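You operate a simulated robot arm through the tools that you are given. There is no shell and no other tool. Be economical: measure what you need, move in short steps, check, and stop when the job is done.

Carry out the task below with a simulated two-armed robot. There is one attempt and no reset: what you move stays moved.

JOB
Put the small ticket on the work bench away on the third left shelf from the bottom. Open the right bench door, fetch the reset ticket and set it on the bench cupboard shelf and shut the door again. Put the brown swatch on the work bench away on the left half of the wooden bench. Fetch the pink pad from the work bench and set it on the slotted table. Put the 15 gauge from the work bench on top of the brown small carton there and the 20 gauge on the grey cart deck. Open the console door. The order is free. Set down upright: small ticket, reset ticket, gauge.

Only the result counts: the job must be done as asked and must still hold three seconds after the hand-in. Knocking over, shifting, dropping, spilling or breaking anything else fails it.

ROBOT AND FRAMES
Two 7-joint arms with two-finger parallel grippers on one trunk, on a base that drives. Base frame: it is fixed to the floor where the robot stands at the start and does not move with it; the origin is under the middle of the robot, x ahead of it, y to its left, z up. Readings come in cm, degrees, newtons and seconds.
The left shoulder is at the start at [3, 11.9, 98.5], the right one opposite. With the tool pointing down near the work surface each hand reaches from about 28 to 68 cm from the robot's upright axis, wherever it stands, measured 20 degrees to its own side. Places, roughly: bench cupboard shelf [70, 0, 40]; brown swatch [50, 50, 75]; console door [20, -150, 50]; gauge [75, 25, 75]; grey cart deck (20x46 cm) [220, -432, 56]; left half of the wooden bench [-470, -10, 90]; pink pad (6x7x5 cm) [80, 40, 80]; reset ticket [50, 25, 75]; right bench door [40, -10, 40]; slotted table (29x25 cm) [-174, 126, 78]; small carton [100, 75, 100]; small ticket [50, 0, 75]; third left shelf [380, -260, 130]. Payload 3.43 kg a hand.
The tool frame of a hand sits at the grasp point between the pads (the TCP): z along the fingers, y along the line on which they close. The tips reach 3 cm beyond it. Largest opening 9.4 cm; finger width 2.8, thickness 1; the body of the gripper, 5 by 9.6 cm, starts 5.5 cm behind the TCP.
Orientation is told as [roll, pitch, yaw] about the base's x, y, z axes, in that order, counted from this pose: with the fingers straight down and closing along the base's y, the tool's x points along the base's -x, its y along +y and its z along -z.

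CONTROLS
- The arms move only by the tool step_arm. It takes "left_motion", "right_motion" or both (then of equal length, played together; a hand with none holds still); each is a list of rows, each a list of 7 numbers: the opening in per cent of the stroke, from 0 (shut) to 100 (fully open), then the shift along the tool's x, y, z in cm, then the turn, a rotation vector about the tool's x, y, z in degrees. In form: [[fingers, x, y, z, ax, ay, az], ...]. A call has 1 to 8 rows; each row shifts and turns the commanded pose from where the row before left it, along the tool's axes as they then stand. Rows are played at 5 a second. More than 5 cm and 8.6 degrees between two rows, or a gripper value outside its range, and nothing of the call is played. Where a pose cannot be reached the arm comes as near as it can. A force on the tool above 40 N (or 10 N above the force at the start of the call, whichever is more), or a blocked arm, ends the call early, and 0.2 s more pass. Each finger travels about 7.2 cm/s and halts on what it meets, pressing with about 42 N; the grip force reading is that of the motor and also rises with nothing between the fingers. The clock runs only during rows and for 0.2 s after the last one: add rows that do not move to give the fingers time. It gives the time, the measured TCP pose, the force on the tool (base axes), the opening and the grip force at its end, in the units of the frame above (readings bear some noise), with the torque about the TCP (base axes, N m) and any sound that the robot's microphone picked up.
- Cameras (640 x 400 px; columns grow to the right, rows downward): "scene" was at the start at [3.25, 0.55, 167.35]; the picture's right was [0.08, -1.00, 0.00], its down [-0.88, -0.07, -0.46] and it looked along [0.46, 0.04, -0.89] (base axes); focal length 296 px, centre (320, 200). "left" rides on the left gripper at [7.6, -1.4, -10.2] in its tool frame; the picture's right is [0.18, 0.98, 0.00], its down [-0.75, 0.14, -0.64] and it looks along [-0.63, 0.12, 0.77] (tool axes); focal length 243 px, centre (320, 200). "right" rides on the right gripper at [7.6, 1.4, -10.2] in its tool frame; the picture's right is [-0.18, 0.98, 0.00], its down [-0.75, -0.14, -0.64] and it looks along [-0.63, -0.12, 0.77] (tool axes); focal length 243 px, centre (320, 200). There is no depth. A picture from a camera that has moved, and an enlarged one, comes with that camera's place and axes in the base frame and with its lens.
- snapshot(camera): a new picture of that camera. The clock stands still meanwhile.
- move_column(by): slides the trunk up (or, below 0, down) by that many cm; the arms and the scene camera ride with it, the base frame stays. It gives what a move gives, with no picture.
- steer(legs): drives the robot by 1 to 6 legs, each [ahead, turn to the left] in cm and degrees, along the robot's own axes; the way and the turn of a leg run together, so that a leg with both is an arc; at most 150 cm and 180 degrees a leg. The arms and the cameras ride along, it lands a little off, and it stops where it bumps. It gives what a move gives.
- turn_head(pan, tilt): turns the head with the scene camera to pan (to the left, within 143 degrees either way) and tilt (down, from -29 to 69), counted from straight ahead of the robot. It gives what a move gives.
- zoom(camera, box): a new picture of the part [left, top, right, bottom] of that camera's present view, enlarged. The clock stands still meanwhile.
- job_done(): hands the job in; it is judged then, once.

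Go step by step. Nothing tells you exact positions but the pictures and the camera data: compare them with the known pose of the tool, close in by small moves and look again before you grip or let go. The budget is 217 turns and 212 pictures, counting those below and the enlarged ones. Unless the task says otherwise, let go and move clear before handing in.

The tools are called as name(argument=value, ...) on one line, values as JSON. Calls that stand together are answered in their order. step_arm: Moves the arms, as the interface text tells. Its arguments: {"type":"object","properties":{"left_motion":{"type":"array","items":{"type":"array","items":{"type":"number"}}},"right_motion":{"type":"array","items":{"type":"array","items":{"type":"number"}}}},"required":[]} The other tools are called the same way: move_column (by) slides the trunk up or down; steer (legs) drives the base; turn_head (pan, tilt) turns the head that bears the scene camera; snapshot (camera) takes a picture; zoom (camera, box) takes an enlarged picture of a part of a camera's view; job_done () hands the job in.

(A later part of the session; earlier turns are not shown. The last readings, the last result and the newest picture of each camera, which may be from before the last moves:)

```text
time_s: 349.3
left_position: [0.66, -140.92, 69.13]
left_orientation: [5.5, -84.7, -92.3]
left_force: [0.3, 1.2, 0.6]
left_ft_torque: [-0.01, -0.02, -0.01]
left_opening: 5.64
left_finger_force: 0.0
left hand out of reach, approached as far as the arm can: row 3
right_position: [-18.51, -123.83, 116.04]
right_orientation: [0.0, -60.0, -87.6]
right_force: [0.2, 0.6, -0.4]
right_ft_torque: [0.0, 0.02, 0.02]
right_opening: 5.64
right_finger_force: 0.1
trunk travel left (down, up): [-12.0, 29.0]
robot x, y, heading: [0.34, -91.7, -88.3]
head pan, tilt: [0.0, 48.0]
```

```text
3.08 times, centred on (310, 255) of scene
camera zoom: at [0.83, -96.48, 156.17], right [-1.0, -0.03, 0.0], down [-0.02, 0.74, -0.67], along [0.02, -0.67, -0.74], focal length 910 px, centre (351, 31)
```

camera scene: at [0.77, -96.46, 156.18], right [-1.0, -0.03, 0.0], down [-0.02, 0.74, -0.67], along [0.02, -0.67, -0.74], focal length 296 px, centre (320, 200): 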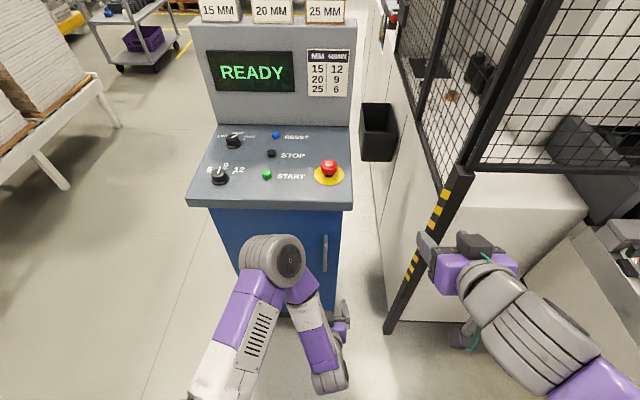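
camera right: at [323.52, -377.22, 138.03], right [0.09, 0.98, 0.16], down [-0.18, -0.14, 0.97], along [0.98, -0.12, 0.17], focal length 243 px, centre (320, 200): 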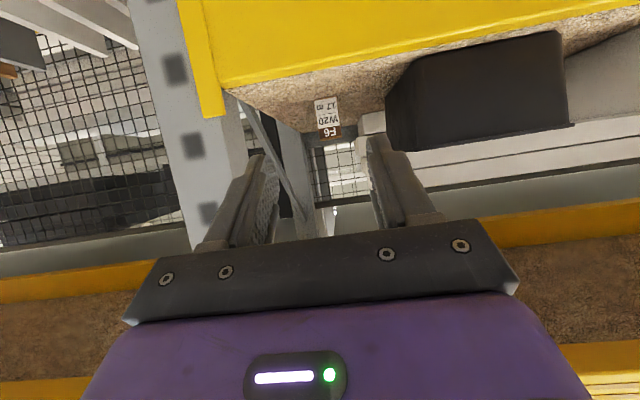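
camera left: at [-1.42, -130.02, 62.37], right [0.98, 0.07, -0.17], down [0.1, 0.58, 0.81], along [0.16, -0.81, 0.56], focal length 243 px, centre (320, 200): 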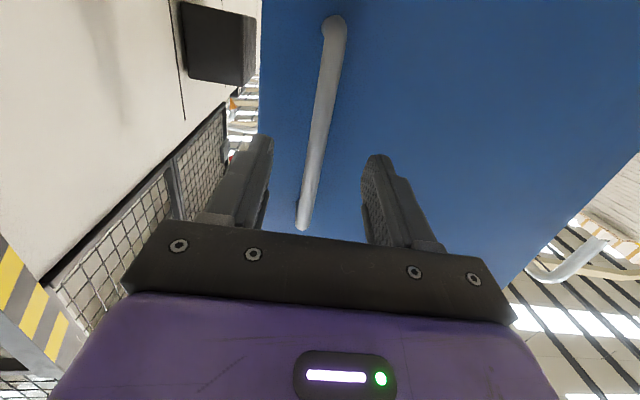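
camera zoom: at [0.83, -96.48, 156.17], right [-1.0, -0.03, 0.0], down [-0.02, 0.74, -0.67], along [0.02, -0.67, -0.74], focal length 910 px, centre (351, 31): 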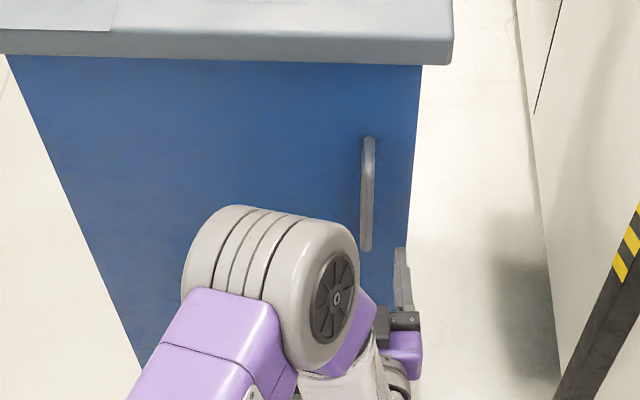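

Aligned to within a centimetre; I correct and advance until the tips touch the door.

step_arm(left_motion=[[60, 0, 0.4, 2.5, 0, 0, 0], [60, 0, 0.4, 2.5, 0, 0, 0], [60, 0, 0, 1.5, 0, 0, 0], [60, 0, 0, 1, 0, 0, 0], [60, 0, 0, 1, 0, 0, 0], [60, 0, 0, 1, 0, 0, 0], [60, 0, 0, 1, 0, 0, 0]])

snapshot(camera="left")

```text
time_s: 350.5
left_position: [1.5, -148.48, 68.25]
left_orientation: [4.5, -84.7, -91.7]
left_force: [4.5, 23.7, 13.9]
left_ft_torque: [-0.75, 0.52, -0.69]
left_opening: 5.29
left_finger_force: 0.0
right_position: [-18.42, -123.49, 116.17]
right_orientation: [0.0, -60.0, -87.7]
right_force: [-0.5, 0.0, -0.6]
right_ft_torque: [0.0, 0.02, -0.02]
right_opening: 5.63
right_finger_force: 0.1
trunk travel left (down, up): [-12.0, 29.0]
robot x, y, heading: [0.82, -91.71, -88.3]
head pan, tilt: [0.0, 48.0]
stopped in row 5 (left hand): the force on the tool passed its limit at 48 N (the readings are from after the stop); the commanded pose is now the measured one
```

```text
64 pictures are left
camera left: at [-0.43, -137.5, 61.68], right [0.98, 0.07, -0.18], down [0.11, 0.58, 0.81], along [0.16, -0.81, 0.56], focal length 243 px, centre (320, 200)
```

left: 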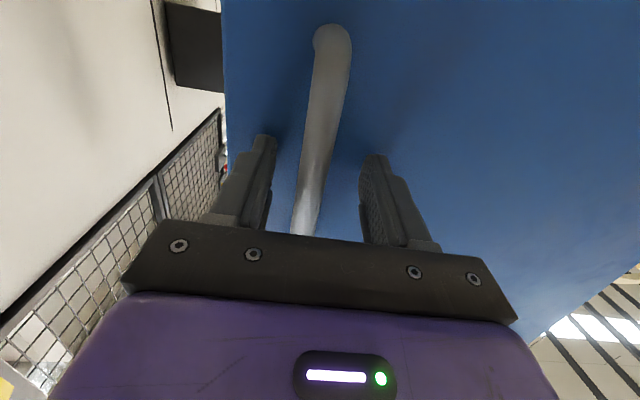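

Bar is between the fingers. Grip and start pulling along the arc.

step_arm(left_motion=[[60, 0, 0, -0.8, 0, 0, 0], [0, 0, 0, 0, 0, 0, 0], [0, 0, 0, 0, 0, 0, 0], [0, 0, 0, 0, 0, 0, 0], [0, 0.28, 0.55, -3.3, 6, 0, 0.5], [0, 0.28, 0.55, -3.3, 6, 0, 0.5]])

step_arm(left_motion=[[0, 0.28, 0.55, -3.3, 6, 0, 0.5], [0, 0.28, 0.55, -3.3, 6, 0, 0.5], [0, 0.28, 0.55, -3.3, 6, 0, 0.5]])

snapshot(camera="scene")

```text
time_s: 351.9
left_position: [2.08, -142.01, 68.18]
left_orientation: [18.7, -83.1, -112.2]
left_force: [9.4, -2.3, -4.2]
left_ft_torque: [0.27, 1.35, -0.13]
left_opening: 1.87
left_finger_force: 45.0
left hand out of reach, approached as far as the arm can: row 6
right_position: [-18.52, -123.82, 116.05]
right_orientation: [0.2, -60.0, -87.6]
right_force: [-0.4, 0.1, 0.2]
right_ft_torque: [-0.03, -0.07, 0.07]
right_opening: 5.64
right_finger_force: 0.0
trunk travel left (down, up): [-12.0, 29.0]
robot x, y, heading: [0.48, -91.53, -87.8]
head pan, tilt: [0.0, 48.0]
stopped in row 6 (left hand): the force on the tool passed its limit at 61 N (the readings are from after the stop); the commanded pose is now the measured one
```

```text
time_s: 352.2
left_position: [2.57, -140.29, 68.19]
left_orientation: [26.3, -82.2, -120.5]
left_force: [10.1, -2.3, -5.5]
left_ft_torque: [0.57, 1.27, 0.11]
left_opening: 1.97
left_finger_force: 45.5
left hand out of reach, approached as far as the arm can: row 1
right_position: [-18.55, -123.83, 116.01]
right_orientation: [0.1, -60.0, -87.6]
right_force: [-0.5, 1.0, 0.3]
right_ft_torque: [-0.01, -0.01, 0.05]
right_opening: 5.64
right_finger_force: 0.1
trunk travel left (down, up): [-12.0, 29.0]
robot x, y, heading: [0.7, -91.3, -88.1]
head pan, tilt: [0.0, 48.0]
stopped in row 1 (left hand): the force on the tool passed its limit at 63 N (the readings are from after the stop); the commanded pose is now the measured one
```

```text
63 pictures are left
camera scene: at [0.8, -96.38, 156.18], right [-1.0, -0.04, 0.0], down [-0.03, 0.74, -0.67], along [0.03, -0.67, -0.74], focal length 296 px, centre (320, 200)
```

scene: 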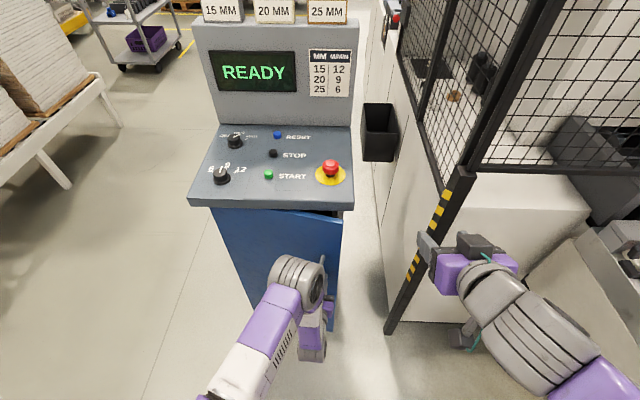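

The hand gets too close to the body to keep pulling. I open the grip, back the base up 16 cm (fingers slide off the bar), and look.

step_arm(left_motion=[[70, 0, 0, 0, 0, 0, 0], [70, 0, 0, 0, 0, 0, 0], [70, 0, 0, 0, 0, 0, 0]])

steer(legs=[[-17, 0]])

snapshot(camera="left")

snapshot(camera="scene")

```text
time_s: 353.0
left_position: [2.3, -140.29, 68.35]
left_orientation: [27.1, -82.6, -121.6]
left_force: [0.1, -0.1, -0.7]
left_ft_torque: [0.0, 0.01, 0.01]
left_opening: 6.58
left_finger_force: 0.0
right_position: [-18.29, -123.89, 116.17]
right_orientation: [0.1, -60.0, -87.5]
right_force: [-0.1, -0.1, -0.1]
right_ft_torque: [-0.02, 0.0, -0.01]
right_opening: 5.63
right_finger_force: 0.0
trunk travel left (down, up): [-12.0, 29.0]
robot x, y, heading: [1.12, -91.7, -87.5]
head pan, tilt: [0.0, 48.0]
```

```text
time_s: 354.5
left_position: [1.85, -123.09, 68.33]
left_orientation: [27.2, -82.5, -121.7]
left_force: [0.6, 0.4, 1.1]
left_ft_torque: [0.03, -0.01, 0.0]
left_opening: 6.57
left_finger_force: 0.0
right_position: [-18.96, -106.55, 116.15]
right_orientation: [0.1, -60.1, -87.3]
right_force: [0.2, 0.5, -0.1]
right_ft_torque: [0.0, 0.0, 0.01]
right_opening: 5.65
right_finger_force: 0.0
trunk travel left (down, up): [-12.0, 29.0]
robot x, y, heading: [0.55, -73.92, -88.0]
head pan, tilt: [0.0, 48.0]
```

```text
62 pictures are left
camera left: at [1.57, -111.86, 61.89], right [0.99, -0.06, -0.12], down [0.14, 0.54, 0.83], along [0.02, -0.84, 0.54], focal length 243 px, centre (320, 200)
```

left: 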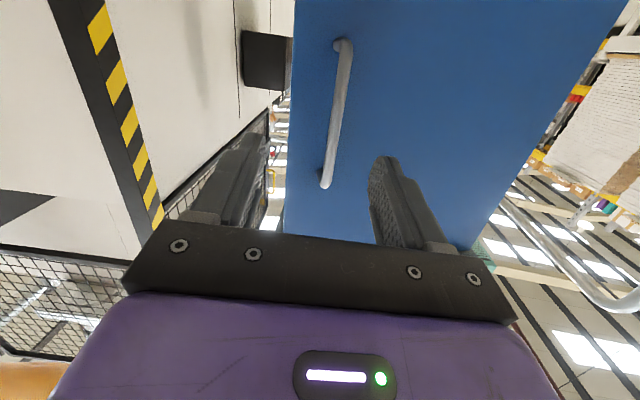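

```text
61 pictures are left
camera scene: at [0.25, -79.04, 156.18], right [-1.0, -0.04, 0.0], down [-0.03, 0.74, -0.67], along [0.03, -0.67, -0.74], focal length 296 px, centre (320, 200)
```

scene: 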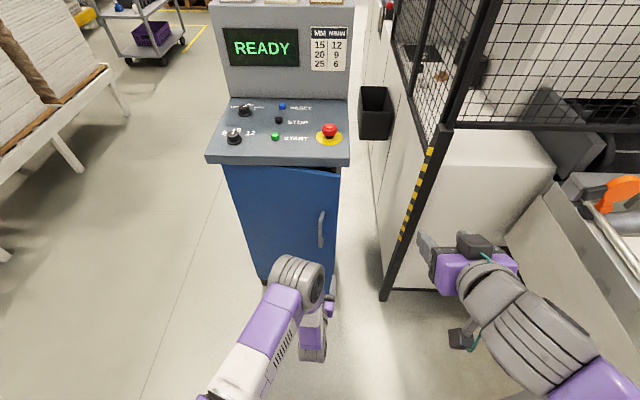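

Door rests ajar at ~13°. I advance again onto the handle.

step_arm(left_motion=[[70, 0, 0.8, 4, 0, 0, 0], [70, 0, 0.8, 4, 0, 0, 0], [70, -0.5, 0.3, 4, 0, 0, 0], [70, -0.5, 0, 3, 0, 0, 0]])

snapshot(camera="left")

```text
time_s: 355.5
left_position: [1.84, -138.37, 67.38]
left_orientation: [27.4, -82.4, -121.8]
left_force: [0.5, 0.6, -0.9]
left_ft_torque: [0.01, -0.02, -0.01]
left_opening: 6.6
left_finger_force: 0.0
left hand out of reach, approached as far as the arm can: row 2
right_position: [-18.98, -106.59, 116.09]
right_orientation: [0.1, -60.0, -87.4]
right_force: [0.3, 0.4, 0.0]
right_ft_torque: [-0.04, -0.01, 0.02]
right_opening: 5.66
right_finger_force: 0.0
trunk travel left (down, up): [-12.0, 29.0]
robot x, y, heading: [0.22, -74.4, -88.0]
head pan, tilt: [0.0, 48.0]
```

```text
60 pictures are left
camera left: at [1.71, -127.17, 61.0], right [0.99, -0.06, -0.12], down [0.13, 0.54, 0.83], along [0.02, -0.84, 0.54], focal length 243 px, centre (320, 200)
```

left: 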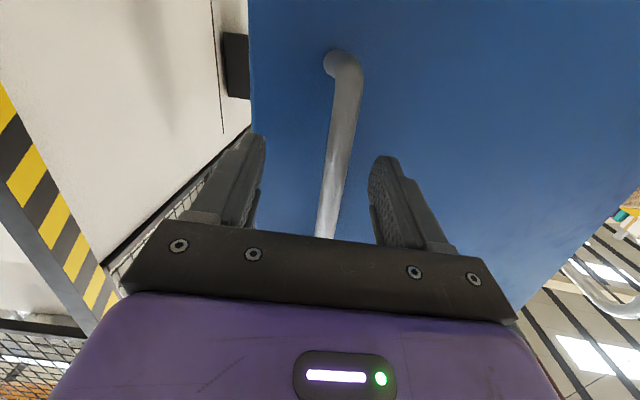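

The bar is between the fingers. Grip and pull on.

step_arm(left_motion=[[70, 0, 0.6, 1.2, 0, 0, 0], [0, 0, 0, 0, 0, 0, 0], [0, 0, 0, 0, 0, 0, 0], [0, 0, 0, 0, 0, 0, 0], [0, 0.28, 1.05, -3.4, 8.4, 0, 0.7], [0, 0.28, 0.9, -3.4, 8.4, 0, 0.7], [0, 0.28, 0.75, -3.3, 8, 0, 0.7]])

snapshot(camera="scene")

```text
time_s: 356.6
left_position: [2.71, -139.2, 67.43]
left_orientation: [28.5, -82.4, -122.0]
left_force: [2.6, -0.8, -3.1]
left_ft_torque: [-0.38, 1.69, 0.17]
left_opening: 1.53
left_finger_force: 45.1
left hand out of reach, approached as far as the arm can: row 5
right_position: [-18.99, -106.59, 116.1]
right_orientation: [0.2, -59.9, -87.5]
right_force: [-0.3, 0.0, -0.1]
right_ft_torque: [0.02, 0.03, 0.04]
right_opening: 5.65
right_finger_force: 0.1
trunk travel left (down, up): [-12.0, 29.0]
robot x, y, heading: [0.03, -74.14, -87.5]
head pan, tilt: [0.0, 48.0]
stopped in row 5 (left hand): the force on the tool passed its limit at 55 N (the readings are from after the stop); the commanded pose is now the measured one
```

```text
59 pictures are left
camera scene: at [0.2, -79.17, 156.17], right [-1.0, -0.04, 0.0], down [-0.03, 0.74, -0.67], along [0.03, -0.67, -0.74], focal length 296 px, centre (320, 200)
```

scene: 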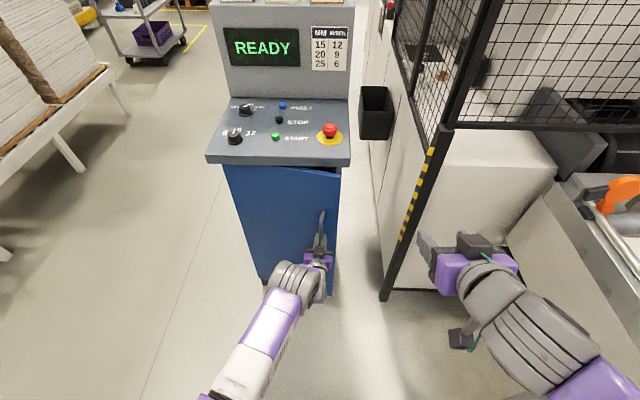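

The wrist can't yaw further that way, so I pull along the arc by pure translation and let the bar pivot between the pads.

step_arm(left_motion=[[0, 0.3, 1.36, -2.33, 0, 0, 0], [0, 0.3, 1.36, -2.33, 0, 0, 0], [0, 0.3, 1.5, -2.4, 0, 0, 0], [0, 0.3, 1.5, -2.4, 0, 0, 0]])

snapshot(camera="scene")

snapshot(camera="left")

```text
time_s: 357.4
left_position: [5.16, -133.67, 67.51]
left_orientation: [33.6, -81.7, -124.7]
left_force: [7.3, -1.3, -5.7]
left_ft_torque: [0.32, 1.41, 0.33]
left_opening: 1.58
left_finger_force: 45.0
left hand out of reach, approached as far as the arm can: row 1, 2, 3
right_position: [-18.75, -106.75, 116.14]
right_orientation: [0.2, -60.0, -87.2]
right_force: [0.0, 0.3, -0.3]
right_ft_torque: [-0.02, 0.0, 0.03]
right_opening: 5.65
right_finger_force: 0.0
trunk travel left (down, up): [-12.0, 29.0]
robot x, y, heading: [0.09, -74.48, -87.4]
head pan, tilt: [0.0, 48.0]
stopped in row 3 (left hand): the force on the tool passed its limit at 46 N (the readings are from after the stop); the commanded pose is now the measured one
```

```text
58 pictures are left
camera scene: at [0.29, -79.22, 156.17], right [-1.0, -0.04, 0.0], down [-0.03, 0.74, -0.67], along [0.03, -0.67, -0.74], focal length 296 px, centre (320, 200)
```

scene: 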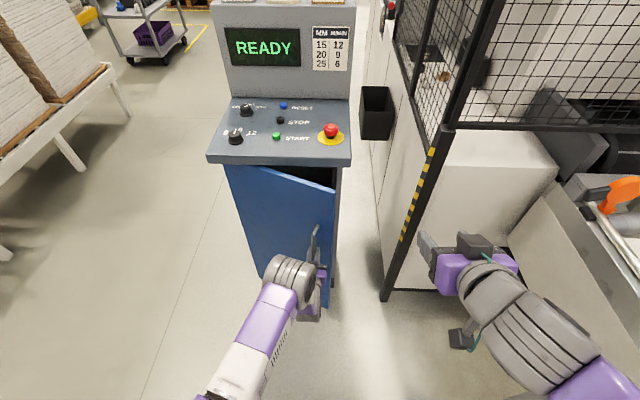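

```text
57 pictures are left
camera left: at [4.41, -122.51, 61.04], right [0.99, 0.0, -0.1], down [0.09, 0.54, 0.83], along [0.05, -0.84, 0.54], focal length 243 px, centre (320, 200)
```

left: 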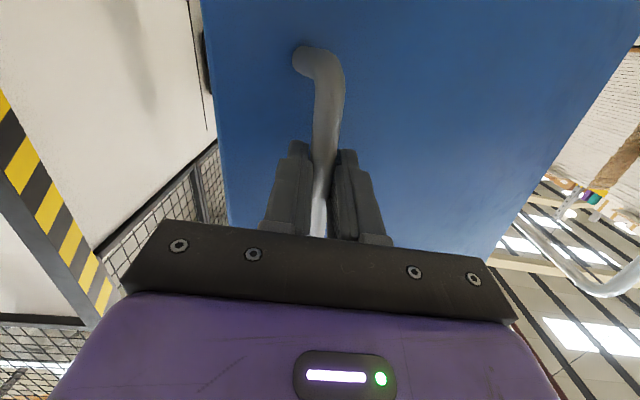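

It works (≈27° open). I now use the base itself for the pull: a small reverse with a slight left turn.

steer(legs=[[-5, 4]])

steer(legs=[[-4, 5]])

snapshot(camera="scene")

snapshot(camera="left")

```text
time_s: 358.3
left_position: [8.44, -128.4, 67.64]
left_orientation: [34.3, -81.8, -122.1]
left_force: [2.5, -2.6, -12.0]
left_ft_torque: [-0.47, 1.2, 0.09]
left_opening: 1.57
left_finger_force: 45.1
right_position: [-16.85, -102.95, 115.86]
right_orientation: [-0.1, -60.0, -83.3]
right_force: [-0.1, -0.1, -0.2]
right_ft_torque: [0.0, 0.04, 0.0]
right_opening: 5.67
right_finger_force: 0.2
trunk travel left (down, up): [-12.0, 29.0]
robot x, y, heading: [-0.19, -69.53, -83.6]
head pan, tilt: [0.0, 48.0]
```

```text
time_s: 359.2
left_position: [12.84, -123.59, 67.57]
left_orientation: [34.6, -81.9, -117.4]
left_force: [7.9, -10.1, -5.9]
left_ft_torque: [-0.38, 1.18, -0.07]
left_opening: 1.57
left_finger_force: 45.3
right_position: [-14.56, -100.45, 116.05]
right_orientation: [0.0, -59.9, -78.4]
right_force: [0.6, 0.1, 0.2]
right_ft_torque: [0.0, -0.01, 0.01]
right_opening: 5.63
right_finger_force: 0.0
trunk travel left (down, up): [-12.0, 29.0]
robot x, y, heading: [-0.77, -65.11, -78.6]
head pan, tilt: [0.0, 48.0]
```

```text
56 pictures are left
camera scene: at [0.28, -70.42, 156.17], right [-0.98, -0.19, 0.0], down [-0.15, 0.73, -0.67], along [0.13, -0.66, -0.74], focal length 296 px, centre (320, 200)
```

scene: 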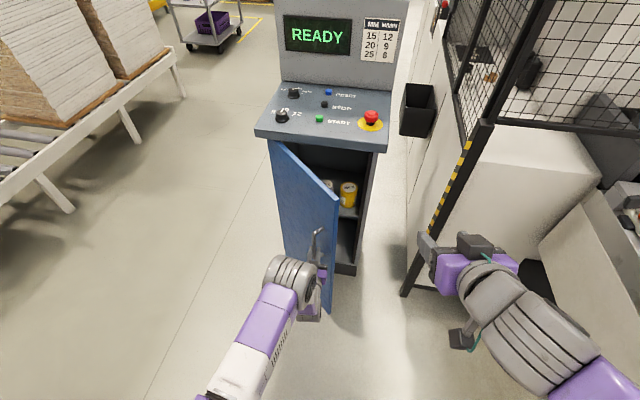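

```text
55 pictures are left
camera left: at [10.64, -112.58, 61.04], right [0.98, 0.14, -0.1], down [0.01, 0.55, 0.83], along [0.18, -0.82, 0.54], focal length 243 px, centre (320, 200)
```

left: 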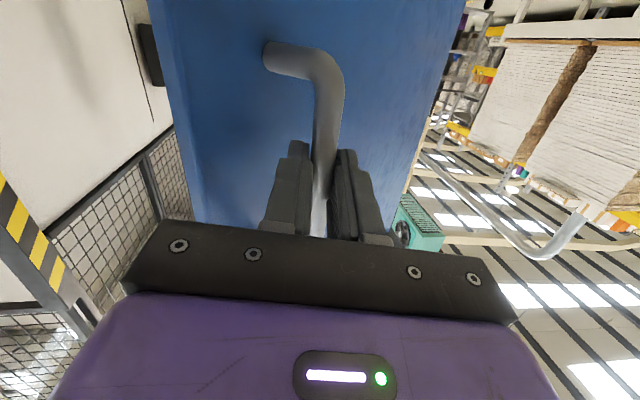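

About 47° open; contents visible. Two more such arcs.

steer(legs=[[-2, 5]])

steer(legs=[[-1.5, 5]])

snapshot(camera="scene")

snapshot(camera="left")

```text
time_s: 360.1
left_position: [17.26, -120.21, 67.52]
left_orientation: [34.7, -81.8, -112.5]
left_force: [2.5, -4.4, -6.6]
left_ft_torque: [-0.38, 1.23, -0.2]
left_opening: 1.57
left_finger_force: 44.5
right_position: [-12.03, -99.62, 116.03]
right_orientation: [-0.1, -60.0, -73.5]
right_force: [0.7, 0.0, 0.3]
right_ft_torque: [0.0, 0.0, 0.03]
right_opening: 5.63
right_finger_force: 0.1
trunk travel left (down, up): [-12.0, 29.0]
robot x, y, heading: [-1.2, -63.53, -74.0]
head pan, tilt: [0.0, 48.0]
```

```text
time_s: 361.0
left_position: [21.6, -117.75, 67.53]
left_orientation: [32.4, -81.9, -105.4]
left_force: [4.1, -9.9, -7.8]
left_ft_torque: [-0.19, 1.52, -0.01]
left_opening: 1.54
left_finger_force: 44.4
right_position: [-9.67, -99.5, 115.94]
right_orientation: [0.2, -59.8, -69.3]
right_force: [-0.3, -0.3, -0.4]
right_ft_torque: [-0.04, 0.02, -0.01]
right_opening: 5.64
right_finger_force: 0.2
trunk travel left (down, up): [-12.0, 29.0]
robot x, y, heading: [-1.42, -62.74, -69.7]
head pan, tilt: [0.0, 48.0]
stopped in leg 1: the force on the tool passed its limit at 43 N (the readings are from after the stop); the commanded pose is now the measured one
```

```text
54 pictures are left
camera scene: at [0.11, -67.22, 156.17], right [-0.94, -0.35, 0.0], down [-0.26, 0.7, -0.67], along [0.23, -0.63, -0.74], focal length 296 px, centre (320, 200)
```

scene: 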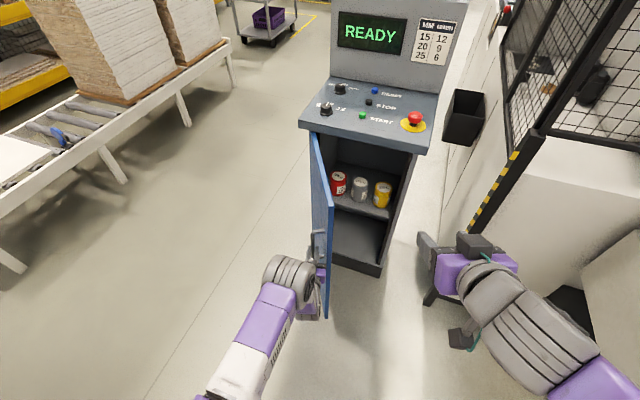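

```text
53 pictures are left
camera left: at [17.46, -107.35, 61.08], right [0.95, 0.31, -0.11], down [-0.08, 0.55, 0.83], along [0.31, -0.78, 0.54], focal length 243 px, centre (320, 200)
```

left: 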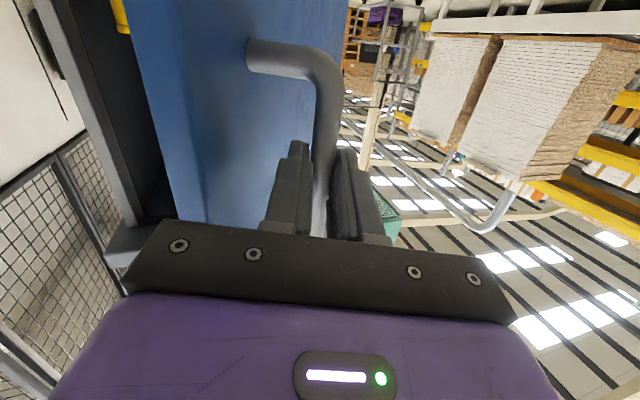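

About 68° open. I release the handle, back the left hand off, and will push the door further from the inside with the right hand.

step_arm(left_motion=[[70, 0, 0, 0, 0, 0, 0], [70, 0, 0, 0, 0, 0, 0], [70, 0, 0, 0, 0, 0, 0], [70, 0, 0, -3, 0, 0, 0], [70, 0, 0, -4, 0, 0, 0], [70, 0, 0, -4, 0, 0, 0], [70, 0, 0, -3, 0, 0, 0], [70, 0, 0, 0, 0, 0, 0]], right_motion=[[0, 0, 0, 0, 0, 0, 0], [0, 0, 0, 0, 0, 0, 0], [0, 3, 0, 3.5, 0, 0, 0], [0, 3, 0, 3.5, 0, 0, 0], [0, 3, 0, 3.5, 0, 0, 0], [0, 3.5, 0, 2.8, 0, 0, 0], [0, 3.5, 0, 2.8, 0, 0, 0], [0, 3.5, 0, 2.8, 0, 0, 0]])

snapshot(camera="scene")

```text
time_s: 362.8
left_position: [17.49, -104.36, 69.21]
left_orientation: [34.5, -81.8, -107.6]
left_force: [-0.2, -0.5, 0.0]
left_ft_torque: [0.01, 0.0, 0.0]
left_opening: 6.59
left_finger_force: 0.0
right_position: [-6.24, -111.9, 94.24]
right_orientation: [0.0, -59.8, -69.3]
right_force: [-0.2, 0.1, 0.0]
right_ft_torque: [0.04, 0.02, 0.0]
right_opening: 0.0
right_finger_force: 33.3
right hand out of reach, approached as far as the arm can: row 4, 5, 6, 7, 8
trunk travel left (down, up): [-12.0, 29.0]
robot x, y, heading: [-1.29, -62.42, -69.7]
head pan, tilt: [0.0, 48.0]
```

```text
52 pictures are left
camera scene: at [0.06, -67.13, 156.17], right [-0.94, -0.35, 0.0], down [-0.26, 0.7, -0.67], along [0.23, -0.63, -0.74], focal length 296 px, centre (320, 200)
```

scene: 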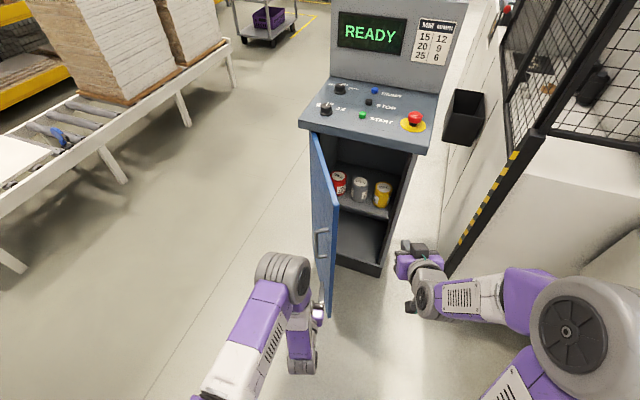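

Door stays. I bring the right hand inside of the door's edge.

step_arm(right_motion=[[0, 1.13, 2.27, 3.7, 0, 0, 0], [0, 1.13, 2.27, 3.7, 0, 0, 0], [0, 1.13, 2.27, 3.7, 0, 0, 0], [0, 1.13, 2.27, 3.7, 0, 0, 0], [0, 1.13, 2.27, 3.7, 0, 0, 0]])

snapshot(camera="scene")

```text
time_s: 364.0
left_position: [17.56, -104.25, 69.29]
left_orientation: [34.5, -82.0, -107.6]
left_force: [-0.1, 0.3, -0.1]
left_ft_torque: [0.0, -0.03, -0.03]
left_opening: 6.58
left_finger_force: 0.1
right_position: [8.88, -119.92, 80.27]
right_orientation: [0.1, -60.1, -69.4]
right_force: [0.0, -0.4, 0.2]
right_ft_torque: [0.0, 0.01, -0.02]
right_opening: 0.02
right_finger_force: 33.2
trunk travel left (down, up): [-12.0, 29.0]
robot x, y, heading: [-1.63, -62.64, -69.6]
head pan, tilt: [0.0, 48.0]
```

```text
51 pictures are left
camera scene: at [0.06, -67.07, 156.17], right [-0.94, -0.35, 0.0], down [-0.26, 0.7, -0.67], along [0.23, -0.63, -0.74], focal length 296 px, centre (320, 200)
```

scene: 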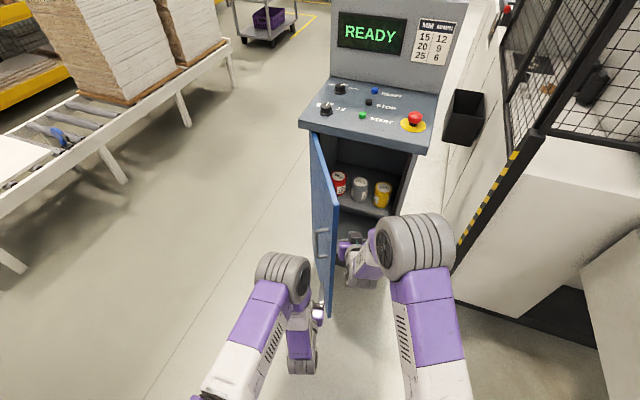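

Push the inner face to the left.

step_arm(right_motion=[[0, 0, 2.5, 0, 0, 0, 0], [0, 0, 2.5, 0, 0, 0, 0], [0, 0, 2.5, 0, 0, 0, 0], [0, 0, 2.5, 0, 0, 0, 0], [0, 0, 2.5, 0, 0, 0, 0], [0, 0, 2.5, 0, 0, 0, 0], [0, 0, 2.5, 0, 0, 0, 0]])

snapshot(camera="scene")

```text
time_s: 365.8
left_position: [21.76, -102.88, 68.01]
left_orientation: [29.0, -80.5, -96.0]
left_force: [0.3, -0.1, -0.2]
left_ft_torque: [-0.01, 0.01, 0.04]
left_opening: 6.59
left_finger_force: 0.0
right_position: [20.43, -116.98, 78.64]
right_orientation: [-2.9, -58.6, -72.0]
right_force: [-0.2, 0.2, -0.2]
right_ft_torque: [0.01, 0.0, -0.02]
right_opening: 0.01
right_finger_force: 32.8
trunk travel left (down, up): [-12.0, 29.0]
robot x, y, heading: [-1.55, -62.52, -69.5]
head pan, tilt: [0.0, 48.0]
stopped in row 7 (right hand): the arm was blocked; the commanded pose is now the measured one
```

```text
50 pictures are left
camera scene: at [0.0, -67.03, 156.18], right [-0.94, -0.35, 0.0], down [-0.26, 0.7, -0.67], along [0.23, -0.63, -0.74], focal length 296 px, centre (320, 200)
```

scene: 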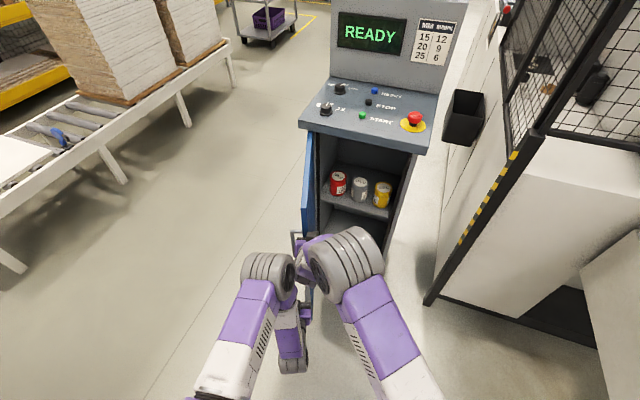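

The door stands about 88° open. I withdraw both hands, raise the trunk and restore downward grippers.

step_arm(right_motion=[[0, 0, -3, 0, 0, 0, 0], [0, 0, -3, 0, 0, 0, 0], [0, 0, -3, -2, 0, 0, 0], [0, 0, -2, -4, 0, 0, 0], [0, 0, 0, -4, 0, 0, 0], [0, 0, 0, -4, 0, 0, 0]])

move_column(by=29)

snapshot(camera="scene")

step_arm(right_motion=[[100, 0, 0, 0, 0, 7.5, 0], [100, 0, 0, 0, 0, 7.5, 0], [100, 0, 0, 0, 0, 7.5, 0], [100, 0, 0, 0, 0, 7.5, 0], [100, 0, 0, 0, 0, 7.5, 0], [100, 0, 0, 0, 0, 7.5, 0], [100, 0, 0, 0, 0, 7.5, 0], [100, 0, 0, 0, 0, 7.5, 0]], left_motion=[[100, 0, 0, 0, 0, 8, 0], [100, 0, 0, 0, 0, 8, 0], [100, 0, 0, 0, 0, 8, 0], [100, 0, 0, 0, 0, 8, 0], [100, 0, 0, 0, 0, 8, 0], [100, 0, 0, 0, 0, 8, 0], [100, 0, 0, 0, 0, 8, 0], [100, 0, 0, 0, 0, 8, 0]])

```text
time_s: 367.2
left_position: [21.76, -102.88, 68.11]
left_orientation: [29.0, -80.5, -96.2]
left_force: [0.3, 0.1, -0.4]
left_ft_torque: [-0.02, -0.01, 0.0]
left_opening: 6.59
left_finger_force: 0.1
right_position: [6.68, -108.24, 86.21]
right_orientation: [-2.9, -58.6, -72.0]
right_force: [-0.1, 1.0, 0.3]
right_ft_torque: [0.01, 0.0, 0.02]
right_opening: 0.0
right_finger_force: 32.8
trunk travel left (down, up): [-12.0, 29.0]
robot x, y, heading: [-1.65, -61.95, -69.5]
head pan, tilt: [0.0, 48.0]
```

```text
time_s: 370.1
left_position: [21.73, -102.94, 96.99]
left_orientation: [28.9, -80.6, -96.0]
left_force: [0.1, 0.4, -0.3]
left_ft_torque: [-0.02, 0.02, 0.03]
left_opening: 6.56
left_finger_force: 0.1
right_position: [6.75, -108.47, 115.15]
right_orientation: [-2.8, -58.6, -71.9]
right_force: [-0.4, -0.4, -0.5]
right_ft_torque: [-0.01, 0.01, 0.0]
right_opening: 0.0
right_finger_force: 33.4
trunk travel left (down, up): [-41.0, 0.0]
robot x, y, heading: [-1.49, -62.23, -69.8]
head pan, tilt: [0.0, 48.0]
```

```text
49 pictures are left
camera scene: at [0.02, -67.04, 185.17], right [-0.94, -0.35, 0.0], down [-0.26, 0.7, -0.67], along [0.23, -0.63, -0.74], focal length 296 px, centre (320, 200)
```

scene: 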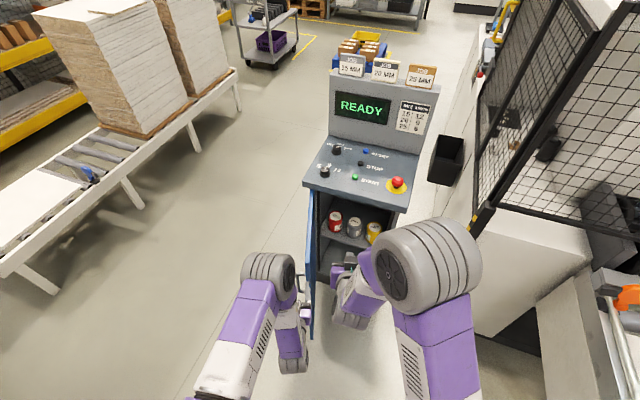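

```text
time_s: 371.9
left_position: [21.73, -103.16, 97.08]
left_orientation: [4.8, -17.5, -69.0]
left_force: [-0.6, 0.2, -1.1]
left_ft_torque: [0.0, 0.01, 0.0]
left_opening: 9.41
left_finger_force: 0.0
right_position: [6.73, -108.71, 115.07]
right_orientation: [-1.4, 1.5, -74.3]
right_force: [0.3, -0.2, 0.4]
right_ft_torque: [0.01, -0.03, 0.01]
right_opening: 9.4
right_finger_force: 0.1
trunk travel left (down, up): [-41.0, 0.0]
robot x, y, heading: [-1.67, -62.42, -69.5]
head pan, tilt: [0.0, 48.0]
```

Console door is open. I level the left hand, raise it, then drive back to the bench front near the pink pad and swatch.

step_arm(left_motion=[[100, 0, 0, 0, 0, 8.5, 0], [100, 0, 0, 0, 4.8, 8.5, 0], [100, 0, 0, -4, 0, 0, 0], [100, 0, 0, -4, 0, 0, 0], [100, 0, 0, -4, 0, 0, 0], [100, 0, 0, -4, 0, 0, 0], [100, 0, 0, -4, 0, 0, 0]])

steer(legs=[[0, 160], [90, 0], [0, -90]])

turn_head(pan=10, tilt=55)

snapshot(camera="scene")

```text
refused: row 2 steps farther than a row can; nothing moved
```

```text
time_s: 387.0
left_position: [47.03, 33.82, 97.21]
left_orientation: [4.8, -17.6, -0.9]
left_force: [0.4, 0.7, -0.5]
left_ft_torque: [-0.03, -0.01, -0.01]
left_opening: 9.41
left_finger_force: 0.1
right_position: [46.49, 17.73, 115.14]
right_orientation: [-1.5, 1.3, -6.2]
right_force: [0.3, 0.3, 0.3]
right_ft_torque: [0.02, -0.01, 0.03]
right_opening: 9.42
right_finger_force: 0.1
trunk travel left (down, up): [-41.0, 0.0]
robot x, y, heading: [0.78, 26.83, -1.5]
head pan, tilt: [0.0, 48.0]
```

```text
time_s: 387.7
left_position: [46.93, 33.75, 97.0]
left_orientation: [4.8, -17.6, -0.8]
left_force: [0.0, -0.1, -0.5]
left_ft_torque: [-0.01, 0.02, 0.01]
left_opening: 9.41
left_finger_force: 0.1
right_position: [46.48, 17.9, 115.06]
right_orientation: [-1.5, 1.3, -6.1]
right_force: [0.2, 0.2, 0.4]
right_ft_torque: [0.01, 0.01, -0.02]
right_opening: 9.39
right_finger_force: 0.1
trunk travel left (down, up): [-41.0, 0.0]
robot x, y, heading: [1.01, 26.98, -1.3]
head pan, tilt: [10.0, 55.0]
```

```text
48 pictures are left
camera scene: at [4.75, 28.26, 184.26], right [0.15, -0.99, 0.0], down [-0.81, -0.12, -0.57], along [0.57, 0.09, -0.82], focal length 296 px, centre (320, 200)
```

scene: 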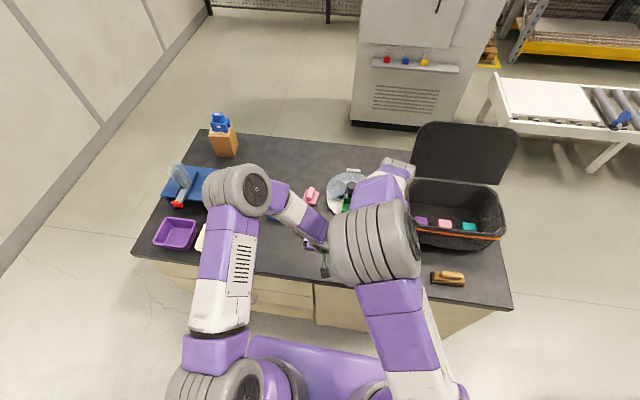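

I fix the left hand's pose (in accepted steps), raise it, and move the base 13 cm closer.

step_arm(left_motion=[[100, 0, 0, 0, 0, 8.4, 0], [100, 0, 0, 0, 0, 8.4, 0], [100, 0, 0, 0, 4.8, 0.5, 0], [100, 0, 0, -4, 0, 0, 0], [100, 0, 0, -4, 0, 0, 0], [100, 0, 0, -4, 0, 0, 0], [100, 0, 0, -4, 0, 0, 0], [100, 0, 0, -4, 0, 0, 0]])

steer(legs=[[13, 0]])

snapshot(camera="left")

```text
time_s: 389.5
left_position: [46.85, 33.72, 117.01]
left_orientation: [-0.3, -0.3, 0.6]
left_force: [0.0, 0.0, 0.1]
left_ft_torque: [-0.03, 0.0, 0.02]
left_opening: 9.39
left_finger_force: 0.0
right_position: [46.47, 17.9, 115.21]
right_orientation: [-1.5, 1.4, -6.2]
right_force: [0.0, -0.2, 0.2]
right_ft_torque: [-0.03, -0.05, 0.0]
right_opening: 9.37
right_finger_force: 0.1
trunk travel left (down, up): [-41.0, 0.0]
robot x, y, heading: [0.34, 26.94, -1.8]
head pan, tilt: [10.0, 55.0]
```

```text
time_s: 390.8
left_position: [59.56, 33.28, 116.87]
left_orientation: [-0.2, -0.4, 0.5]
left_force: [0.3, 0.0, 0.6]
left_ft_torque: [-0.01, -0.01, -0.01]
left_opening: 9.39
left_finger_force: 0.1
right_position: [59.32, 17.51, 115.05]
right_orientation: [-1.5, 1.2, -6.1]
right_force: [0.6, -0.5, -0.8]
right_ft_torque: [0.02, -0.02, 0.0]
right_opening: 9.4
right_finger_force: 0.1
trunk travel left (down, up): [-41.0, 0.0]
robot x, y, heading: [13.69, 26.7, -1.4]
head pan, tilt: [10.0, 55.0]
```

```text
47 pictures are left
camera left: at [51.88, 31.95, 127.13], right [-0.19, 0.98, -0.01], down [0.75, 0.15, 0.65], along [0.63, 0.12, -0.76], focal length 243 px, centre (320, 200)
```

left: 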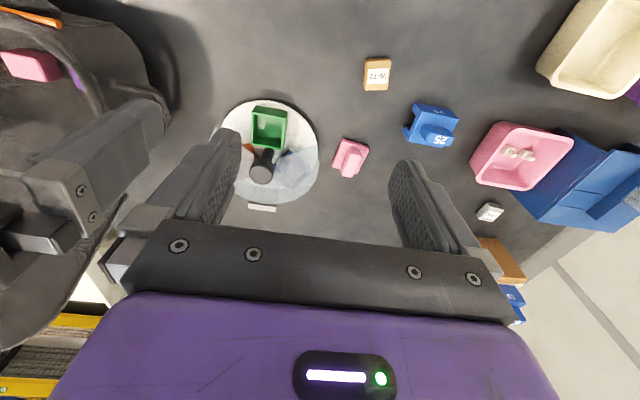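

Pink pad at (75, 42.4), swatch W-72 at (59.7, 42.7). I hover the left hand over the pad, turned 12° to match it.

step_arm(left_motion=[[100, -3.1, 1.84, 2.6, 0, 0, 0], [100, -3.1, 1.84, 2.6, 0, 0, 0], [100, -3.1, 1.84, 2.6, 0, 0, 0], [100, -3.1, 1.84, 2.6, 0, 0, 0], [100, -3.1, 1.84, 2.6, 0, 0, 0], [60, 0, 0, 0, 0, 0, 6], [60, 0, 0, 0, 0, 0, 6]])

snapshot(camera="left")

```text
time_s: 392.4
left_position: [75.2, 42.64, 104.12]
left_orientation: [-0.1, -0.4, -11.4]
left_force: [-0.7, -0.9, 0.2]
left_ft_torque: [0.01, 0.0, 0.01]
left_opening: 5.66
left_finger_force: 0.0
right_position: [59.3, 17.56, 115.23]
right_orientation: [-1.5, 1.4, -6.1]
right_force: [-0.6, -0.6, -0.5]
right_ft_torque: [0.0, 0.01, -0.01]
right_opening: 9.41
right_finger_force: 0.0
trunk travel left (down, up): [-41.0, 0.0]
robot x, y, heading: [13.64, 26.82, -1.1]
head pan, tilt: [10.0, 55.0]
```

```text
46 pictures are left
camera left: at [67.37, 42.86, 114.27], right [0.01, 1.0, 0.0], down [0.76, -0.01, 0.65], along [0.65, -0.01, -0.76], focal length 243 px, centre (320, 200)
```

left: 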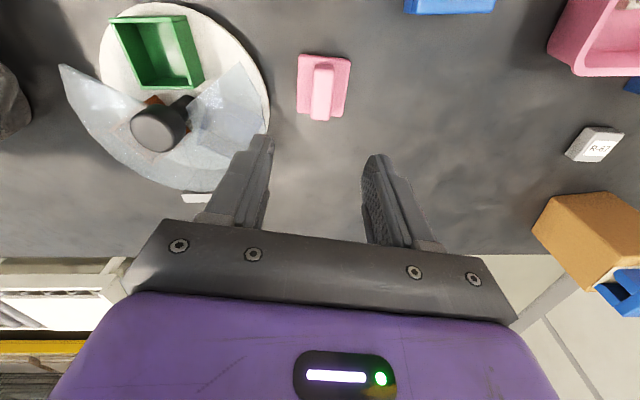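

The pad's ridge actually runs along x, so I turn back 10° and descend part way.

step_arm(left_motion=[[60, 0, 0, 0, 0, 0, -5], [60, 0, 0, 0, 0, 0, -5], [60, -0.6, 0.3, 4, 0, 0, 0], [60, 0, 0, 4, 0, 0, 0], [60, 0, 0, 3, 0, 0, 0]])

snapshot(camera="left")

zoom(camera="scene", box=[250, 140, 390, 240])

```text
time_s: 393.6
left_position: [75.85, 42.83, 92.79]
left_orientation: [-0.3, -0.3, -1.3]
left_force: [0.2, 0.7, -0.7]
left_ft_torque: [-0.02, -0.02, 0.03]
left_opening: 5.62
left_finger_force: 0.1
right_position: [59.34, 17.49, 115.2]
right_orientation: [-1.5, 1.4, -6.0]
right_force: [1.2, -0.2, 1.0]
right_ft_torque: [0.03, -0.03, 0.02]
right_opening: 9.39
right_finger_force: 0.0
trunk travel left (down, up): [-41.0, 0.0]
robot x, y, heading: [13.88, 26.71, -1.3]
head pan, tilt: [10.0, 55.0]
```

```text
45 pictures are left
camera left: at [68.07, 41.67, 102.99], right [-0.16, 0.99, -0.01], down [0.75, 0.13, 0.65], along [0.64, 0.1, -0.76], focal length 243 px, centre (320, 200)
```

left: 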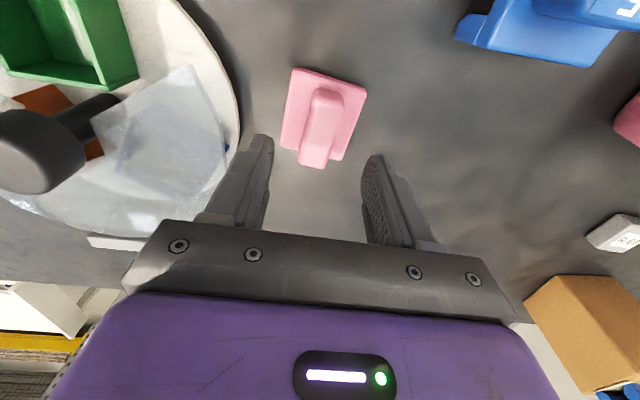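

```text
4.00 times, centred on (320, 190) of scene
camera zoom: at [17.6, 27.96, 184.25], right [0.15, -0.99, 0.0], down [-0.81, -0.12, -0.57], along [0.57, 0.09, -0.82], focal length 1183 px, centre (320, 240)
```

zoom: 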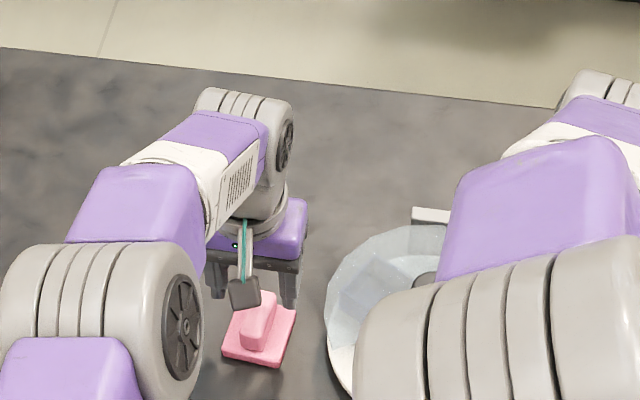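

Ridge is centred between the fingers. Descend 5.2 cm, grip, lift.

step_arm(left_motion=[[60, 0.6, 0, 2.6, 0, 0, 0], [60, 0, 0, 2.6, 0, 0, 0], [0, 0, 0, 0, 0, 0, 0], [0, 0, 0, 0, 0, 0, 0], [0, 0, 0, 0, 0, 0, 0], [0, 0, 0, -4, 0, 0, 0], [0, 0, 0, -5, 0, 0, 0], [0, 0, 0, -5, 0, 0, 0]])

snapshot(camera="left")

```text
time_s: 395.4
left_position: [74.99, 42.83, 102.13]
left_orientation: [-0.2, -0.3, -1.5]
left_force: [0.1, 0.5, -0.7]
left_ft_torque: [-0.01, 0.0, -0.02]
left_opening: 2.31
left_finger_force: 42.1
right_position: [59.18, 17.55, 115.16]
right_orientation: [-1.5, 1.3, -6.1]
right_force: [-0.5, 0.0, 0.7]
right_ft_torque: [0.02, -0.03, 0.01]
right_opening: 9.4
right_finger_force: 0.1
trunk travel left (down, up): [-41.0, 0.0]
robot x, y, heading: [13.3, 26.62, -1.5]
head pan, tilt: [10.0, 55.0]
```

```text
43 pictures are left
camera left: at [67.28, 41.63, 112.27], right [-0.16, 0.99, -0.01], down [0.75, 0.13, 0.65], along [0.64, 0.1, -0.76], focal length 243 px, centre (320, 200)
```

left: 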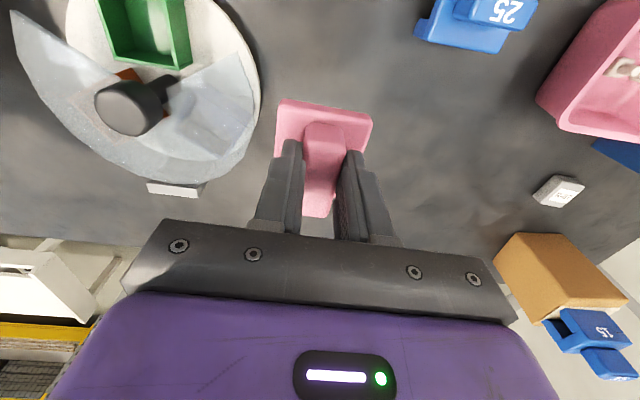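

Pink pad is held. I raise it and turn the base 35° left so the right hand comes over the swatch.

step_arm(left_motion=[[0, 0, 0, -5, 0, 0, 0], [0, 2, 0, -4.5, 0, 0, 0], [0, 2, 0, -4.5, 0, 0, 0], [0, 2, 0, -4.5, 0, 0, 0]])

steer(legs=[[0, 35]])

snapshot(camera="right")

```text
time_s: 396.4
left_position: [68.93, 43.07, 120.35]
left_orientation: [-0.2, -0.3, -1.5]
left_force: [-0.9, -0.4, 0.0]
left_ft_torque: [0.0, 0.0, -0.02]
left_opening: 2.27
left_finger_force: 41.9
right_position: [59.32, 17.61, 115.06]
right_orientation: [-1.5, 1.2, -6.1]
right_force: [0.7, -0.2, 0.3]
right_ft_torque: [-0.01, -0.03, -0.01]
right_opening: 9.39
right_finger_force: 0.0
trunk travel left (down, up): [-41.0, 0.0]
robot x, y, heading: [13.73, 26.64, -1.3]
head pan, tilt: [10.0, 55.0]
```

```text
time_s: 398.3
left_position: [52.57, 69.19, 120.44]
left_orientation: [-0.2, -0.4, 29.4]
left_force: [-0.2, 0.3, 0.5]
left_ft_torque: [-0.02, -0.04, 0.01]
left_opening: 2.28
left_finger_force: 41.6
right_position: [57.29, 42.18, 115.18]
right_orientation: [-1.5, 1.3, 24.5]
right_force: [-0.6, 0.1, -0.2]
right_ft_torque: [0.01, 0.0, 0.02]
right_opening: 9.38
right_finger_force: 0.0
trunk travel left (down, up): [-41.0, 0.0]
robot x, y, heading: [13.23, 26.52, 29.4]
head pan, tilt: [10.0, 55.0]
stopped in leg 1: the robot was blocked; the commanded pose is now the measured one
```

```text
42 pictures are left
camera right: at [50.04, 40.85, 125.55], right [-0.24, 0.97, -0.03], down [0.75, 0.21, 0.63], along [0.62, 0.13, -0.78], focal length 243 px, centre (320, 200)
```

right: 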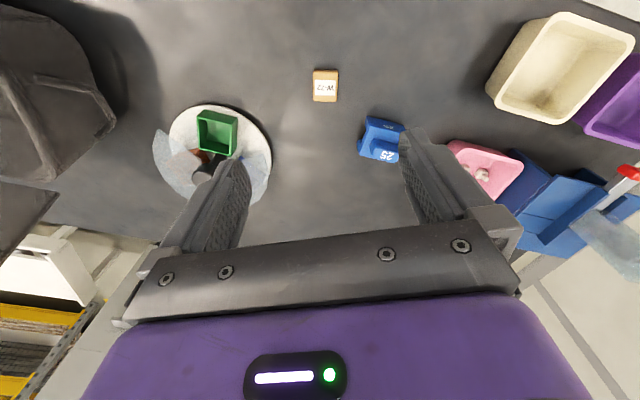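

The base corner met the bench at 29°, which is enough. The swatch is at (60.3, 43.0), nearly below. I align and descend.

step_arm(right_motion=[[80, -1.5, 0, 0, 0, 0, 5], [80, -1.6, 0, 0, 0, 0, 5], [80, 0, 0, 5, 0, 0, 0], [80, 0, 0, 5, 0, 0, 0], [80, 0, 0, 5, 0, 0, 0], [80, 0, 0, 5, 0, 0, 0]])

snapshot(camera="right")

```text
time_s: 399.7
left_position: [52.75, 69.15, 120.14]
left_orientation: [-0.3, -0.3, 29.4]
left_force: [0.3, -0.5, -0.8]
left_ft_torque: [0.0, -0.01, -0.01]
left_opening: 2.29
left_finger_force: 41.9
right_position: [60.11, 42.68, 94.81]
right_orientation: [-1.6, 1.0, 14.6]
right_force: [0.5, -0.6, 0.2]
right_ft_torque: [0.0, 0.04, 0.0]
right_opening: 7.54
right_finger_force: 0.0
trunk travel left (down, up): [-41.0, 0.0]
robot x, y, heading: [12.74, 26.62, 29.5]
head pan, tilt: [10.0, 55.0]
```

```text
41 pictures are left
camera right: at [52.62, 42.53, 105.31], right [-0.07, 1.0, -0.03], down [0.77, 0.07, 0.63], along [0.63, 0.02, -0.77], focal length 243 px, centre (320, 200)
```

right: 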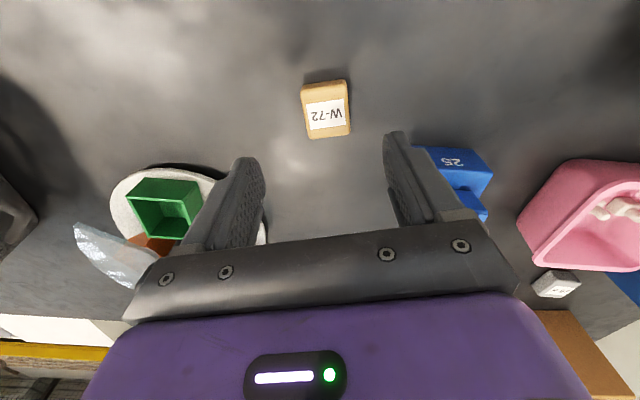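

Centred. Descend, grip, lift.

step_arm(right_motion=[[70, 0, 0, 5, 0, 0, 0], [70, 0, 0, 3, 0, 0, 0], [70, 0, 0, 1.3, 0, 0, 0], [0, 0, 0, 0, 0, 0, 0], [0, 0, 0, 0, 0, 0, 0], [0, 0, 0, 0, 0, 0, 0], [0, 0, 0, -4, 0, 0, 0], [0, 0, 0, -5, 0, 0, 0]])

step_arm(right_motion=[[0, 0, 0, -5, 0, 0, 0], [0, 0, 0, -5, 0, 0, 0], [0, 0, 0, -5, 0, 0, 0], [0, 2, 0, -4.5, 0, 0, 0], [0, 3, 0, -3, 0, 0, 0], [0, 4, 0, 0, 0, 0, 0]])

snapshot(camera="right")

```text
time_s: 401.5
left_position: [52.73, 69.12, 120.42]
left_orientation: [-0.1, -0.5, 29.4]
left_force: [-1.1, 0.0, -1.7]
left_ft_torque: [0.03, 0.01, -0.01]
left_opening: 2.28
left_finger_force: 41.8
right_position: [59.95, 42.66, 94.64]
right_orientation: [-1.7, 1.1, 14.6]
right_force: [0.3, 0.1, -0.5]
right_ft_torque: [-0.01, -0.03, -0.02]
right_opening: 3.88
right_finger_force: 41.5
trunk travel left (down, up): [-41.0, 0.0]
robot x, y, heading: [12.94, 26.91, 29.6]
head pan, tilt: [10.0, 55.0]
```

```text
time_s: 402.9
left_position: [52.63, 69.06, 120.3]
left_orientation: [-0.2, -0.4, 29.4]
left_force: [0.0, 0.0, -0.4]
left_ft_torque: [-0.03, -0.02, -0.02]
left_opening: 2.29
left_finger_force: 42.1
right_position: [51.4, 40.83, 117.39]
right_orientation: [-1.8, 1.0, 14.6]
right_force: [-0.2, -0.3, -0.1]
right_ft_torque: [0.01, 0.0, 0.04]
right_opening: 3.86
right_finger_force: 41.7
trunk travel left (down, up): [-41.0, 0.0]
robot x, y, heading: [13.7, 26.85, 29.5]
head pan, tilt: [10.0, 55.0]
```

```text
40 pictures are left
camera right: at [43.99, 40.87, 127.78], right [-0.07, 1.0, -0.03], down [0.77, 0.07, 0.63], along [0.63, 0.02, -0.77], focal length 243 px, centre (320, 200)
```

right: 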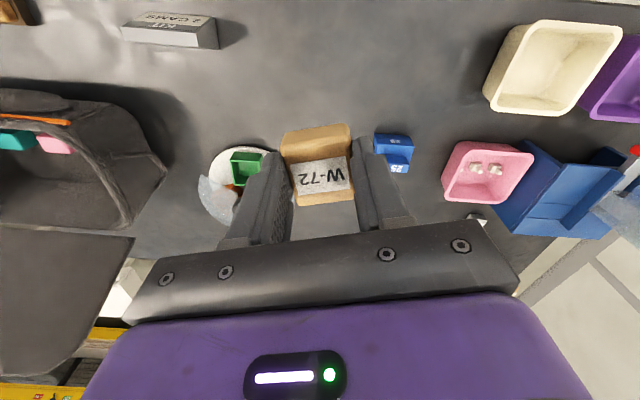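

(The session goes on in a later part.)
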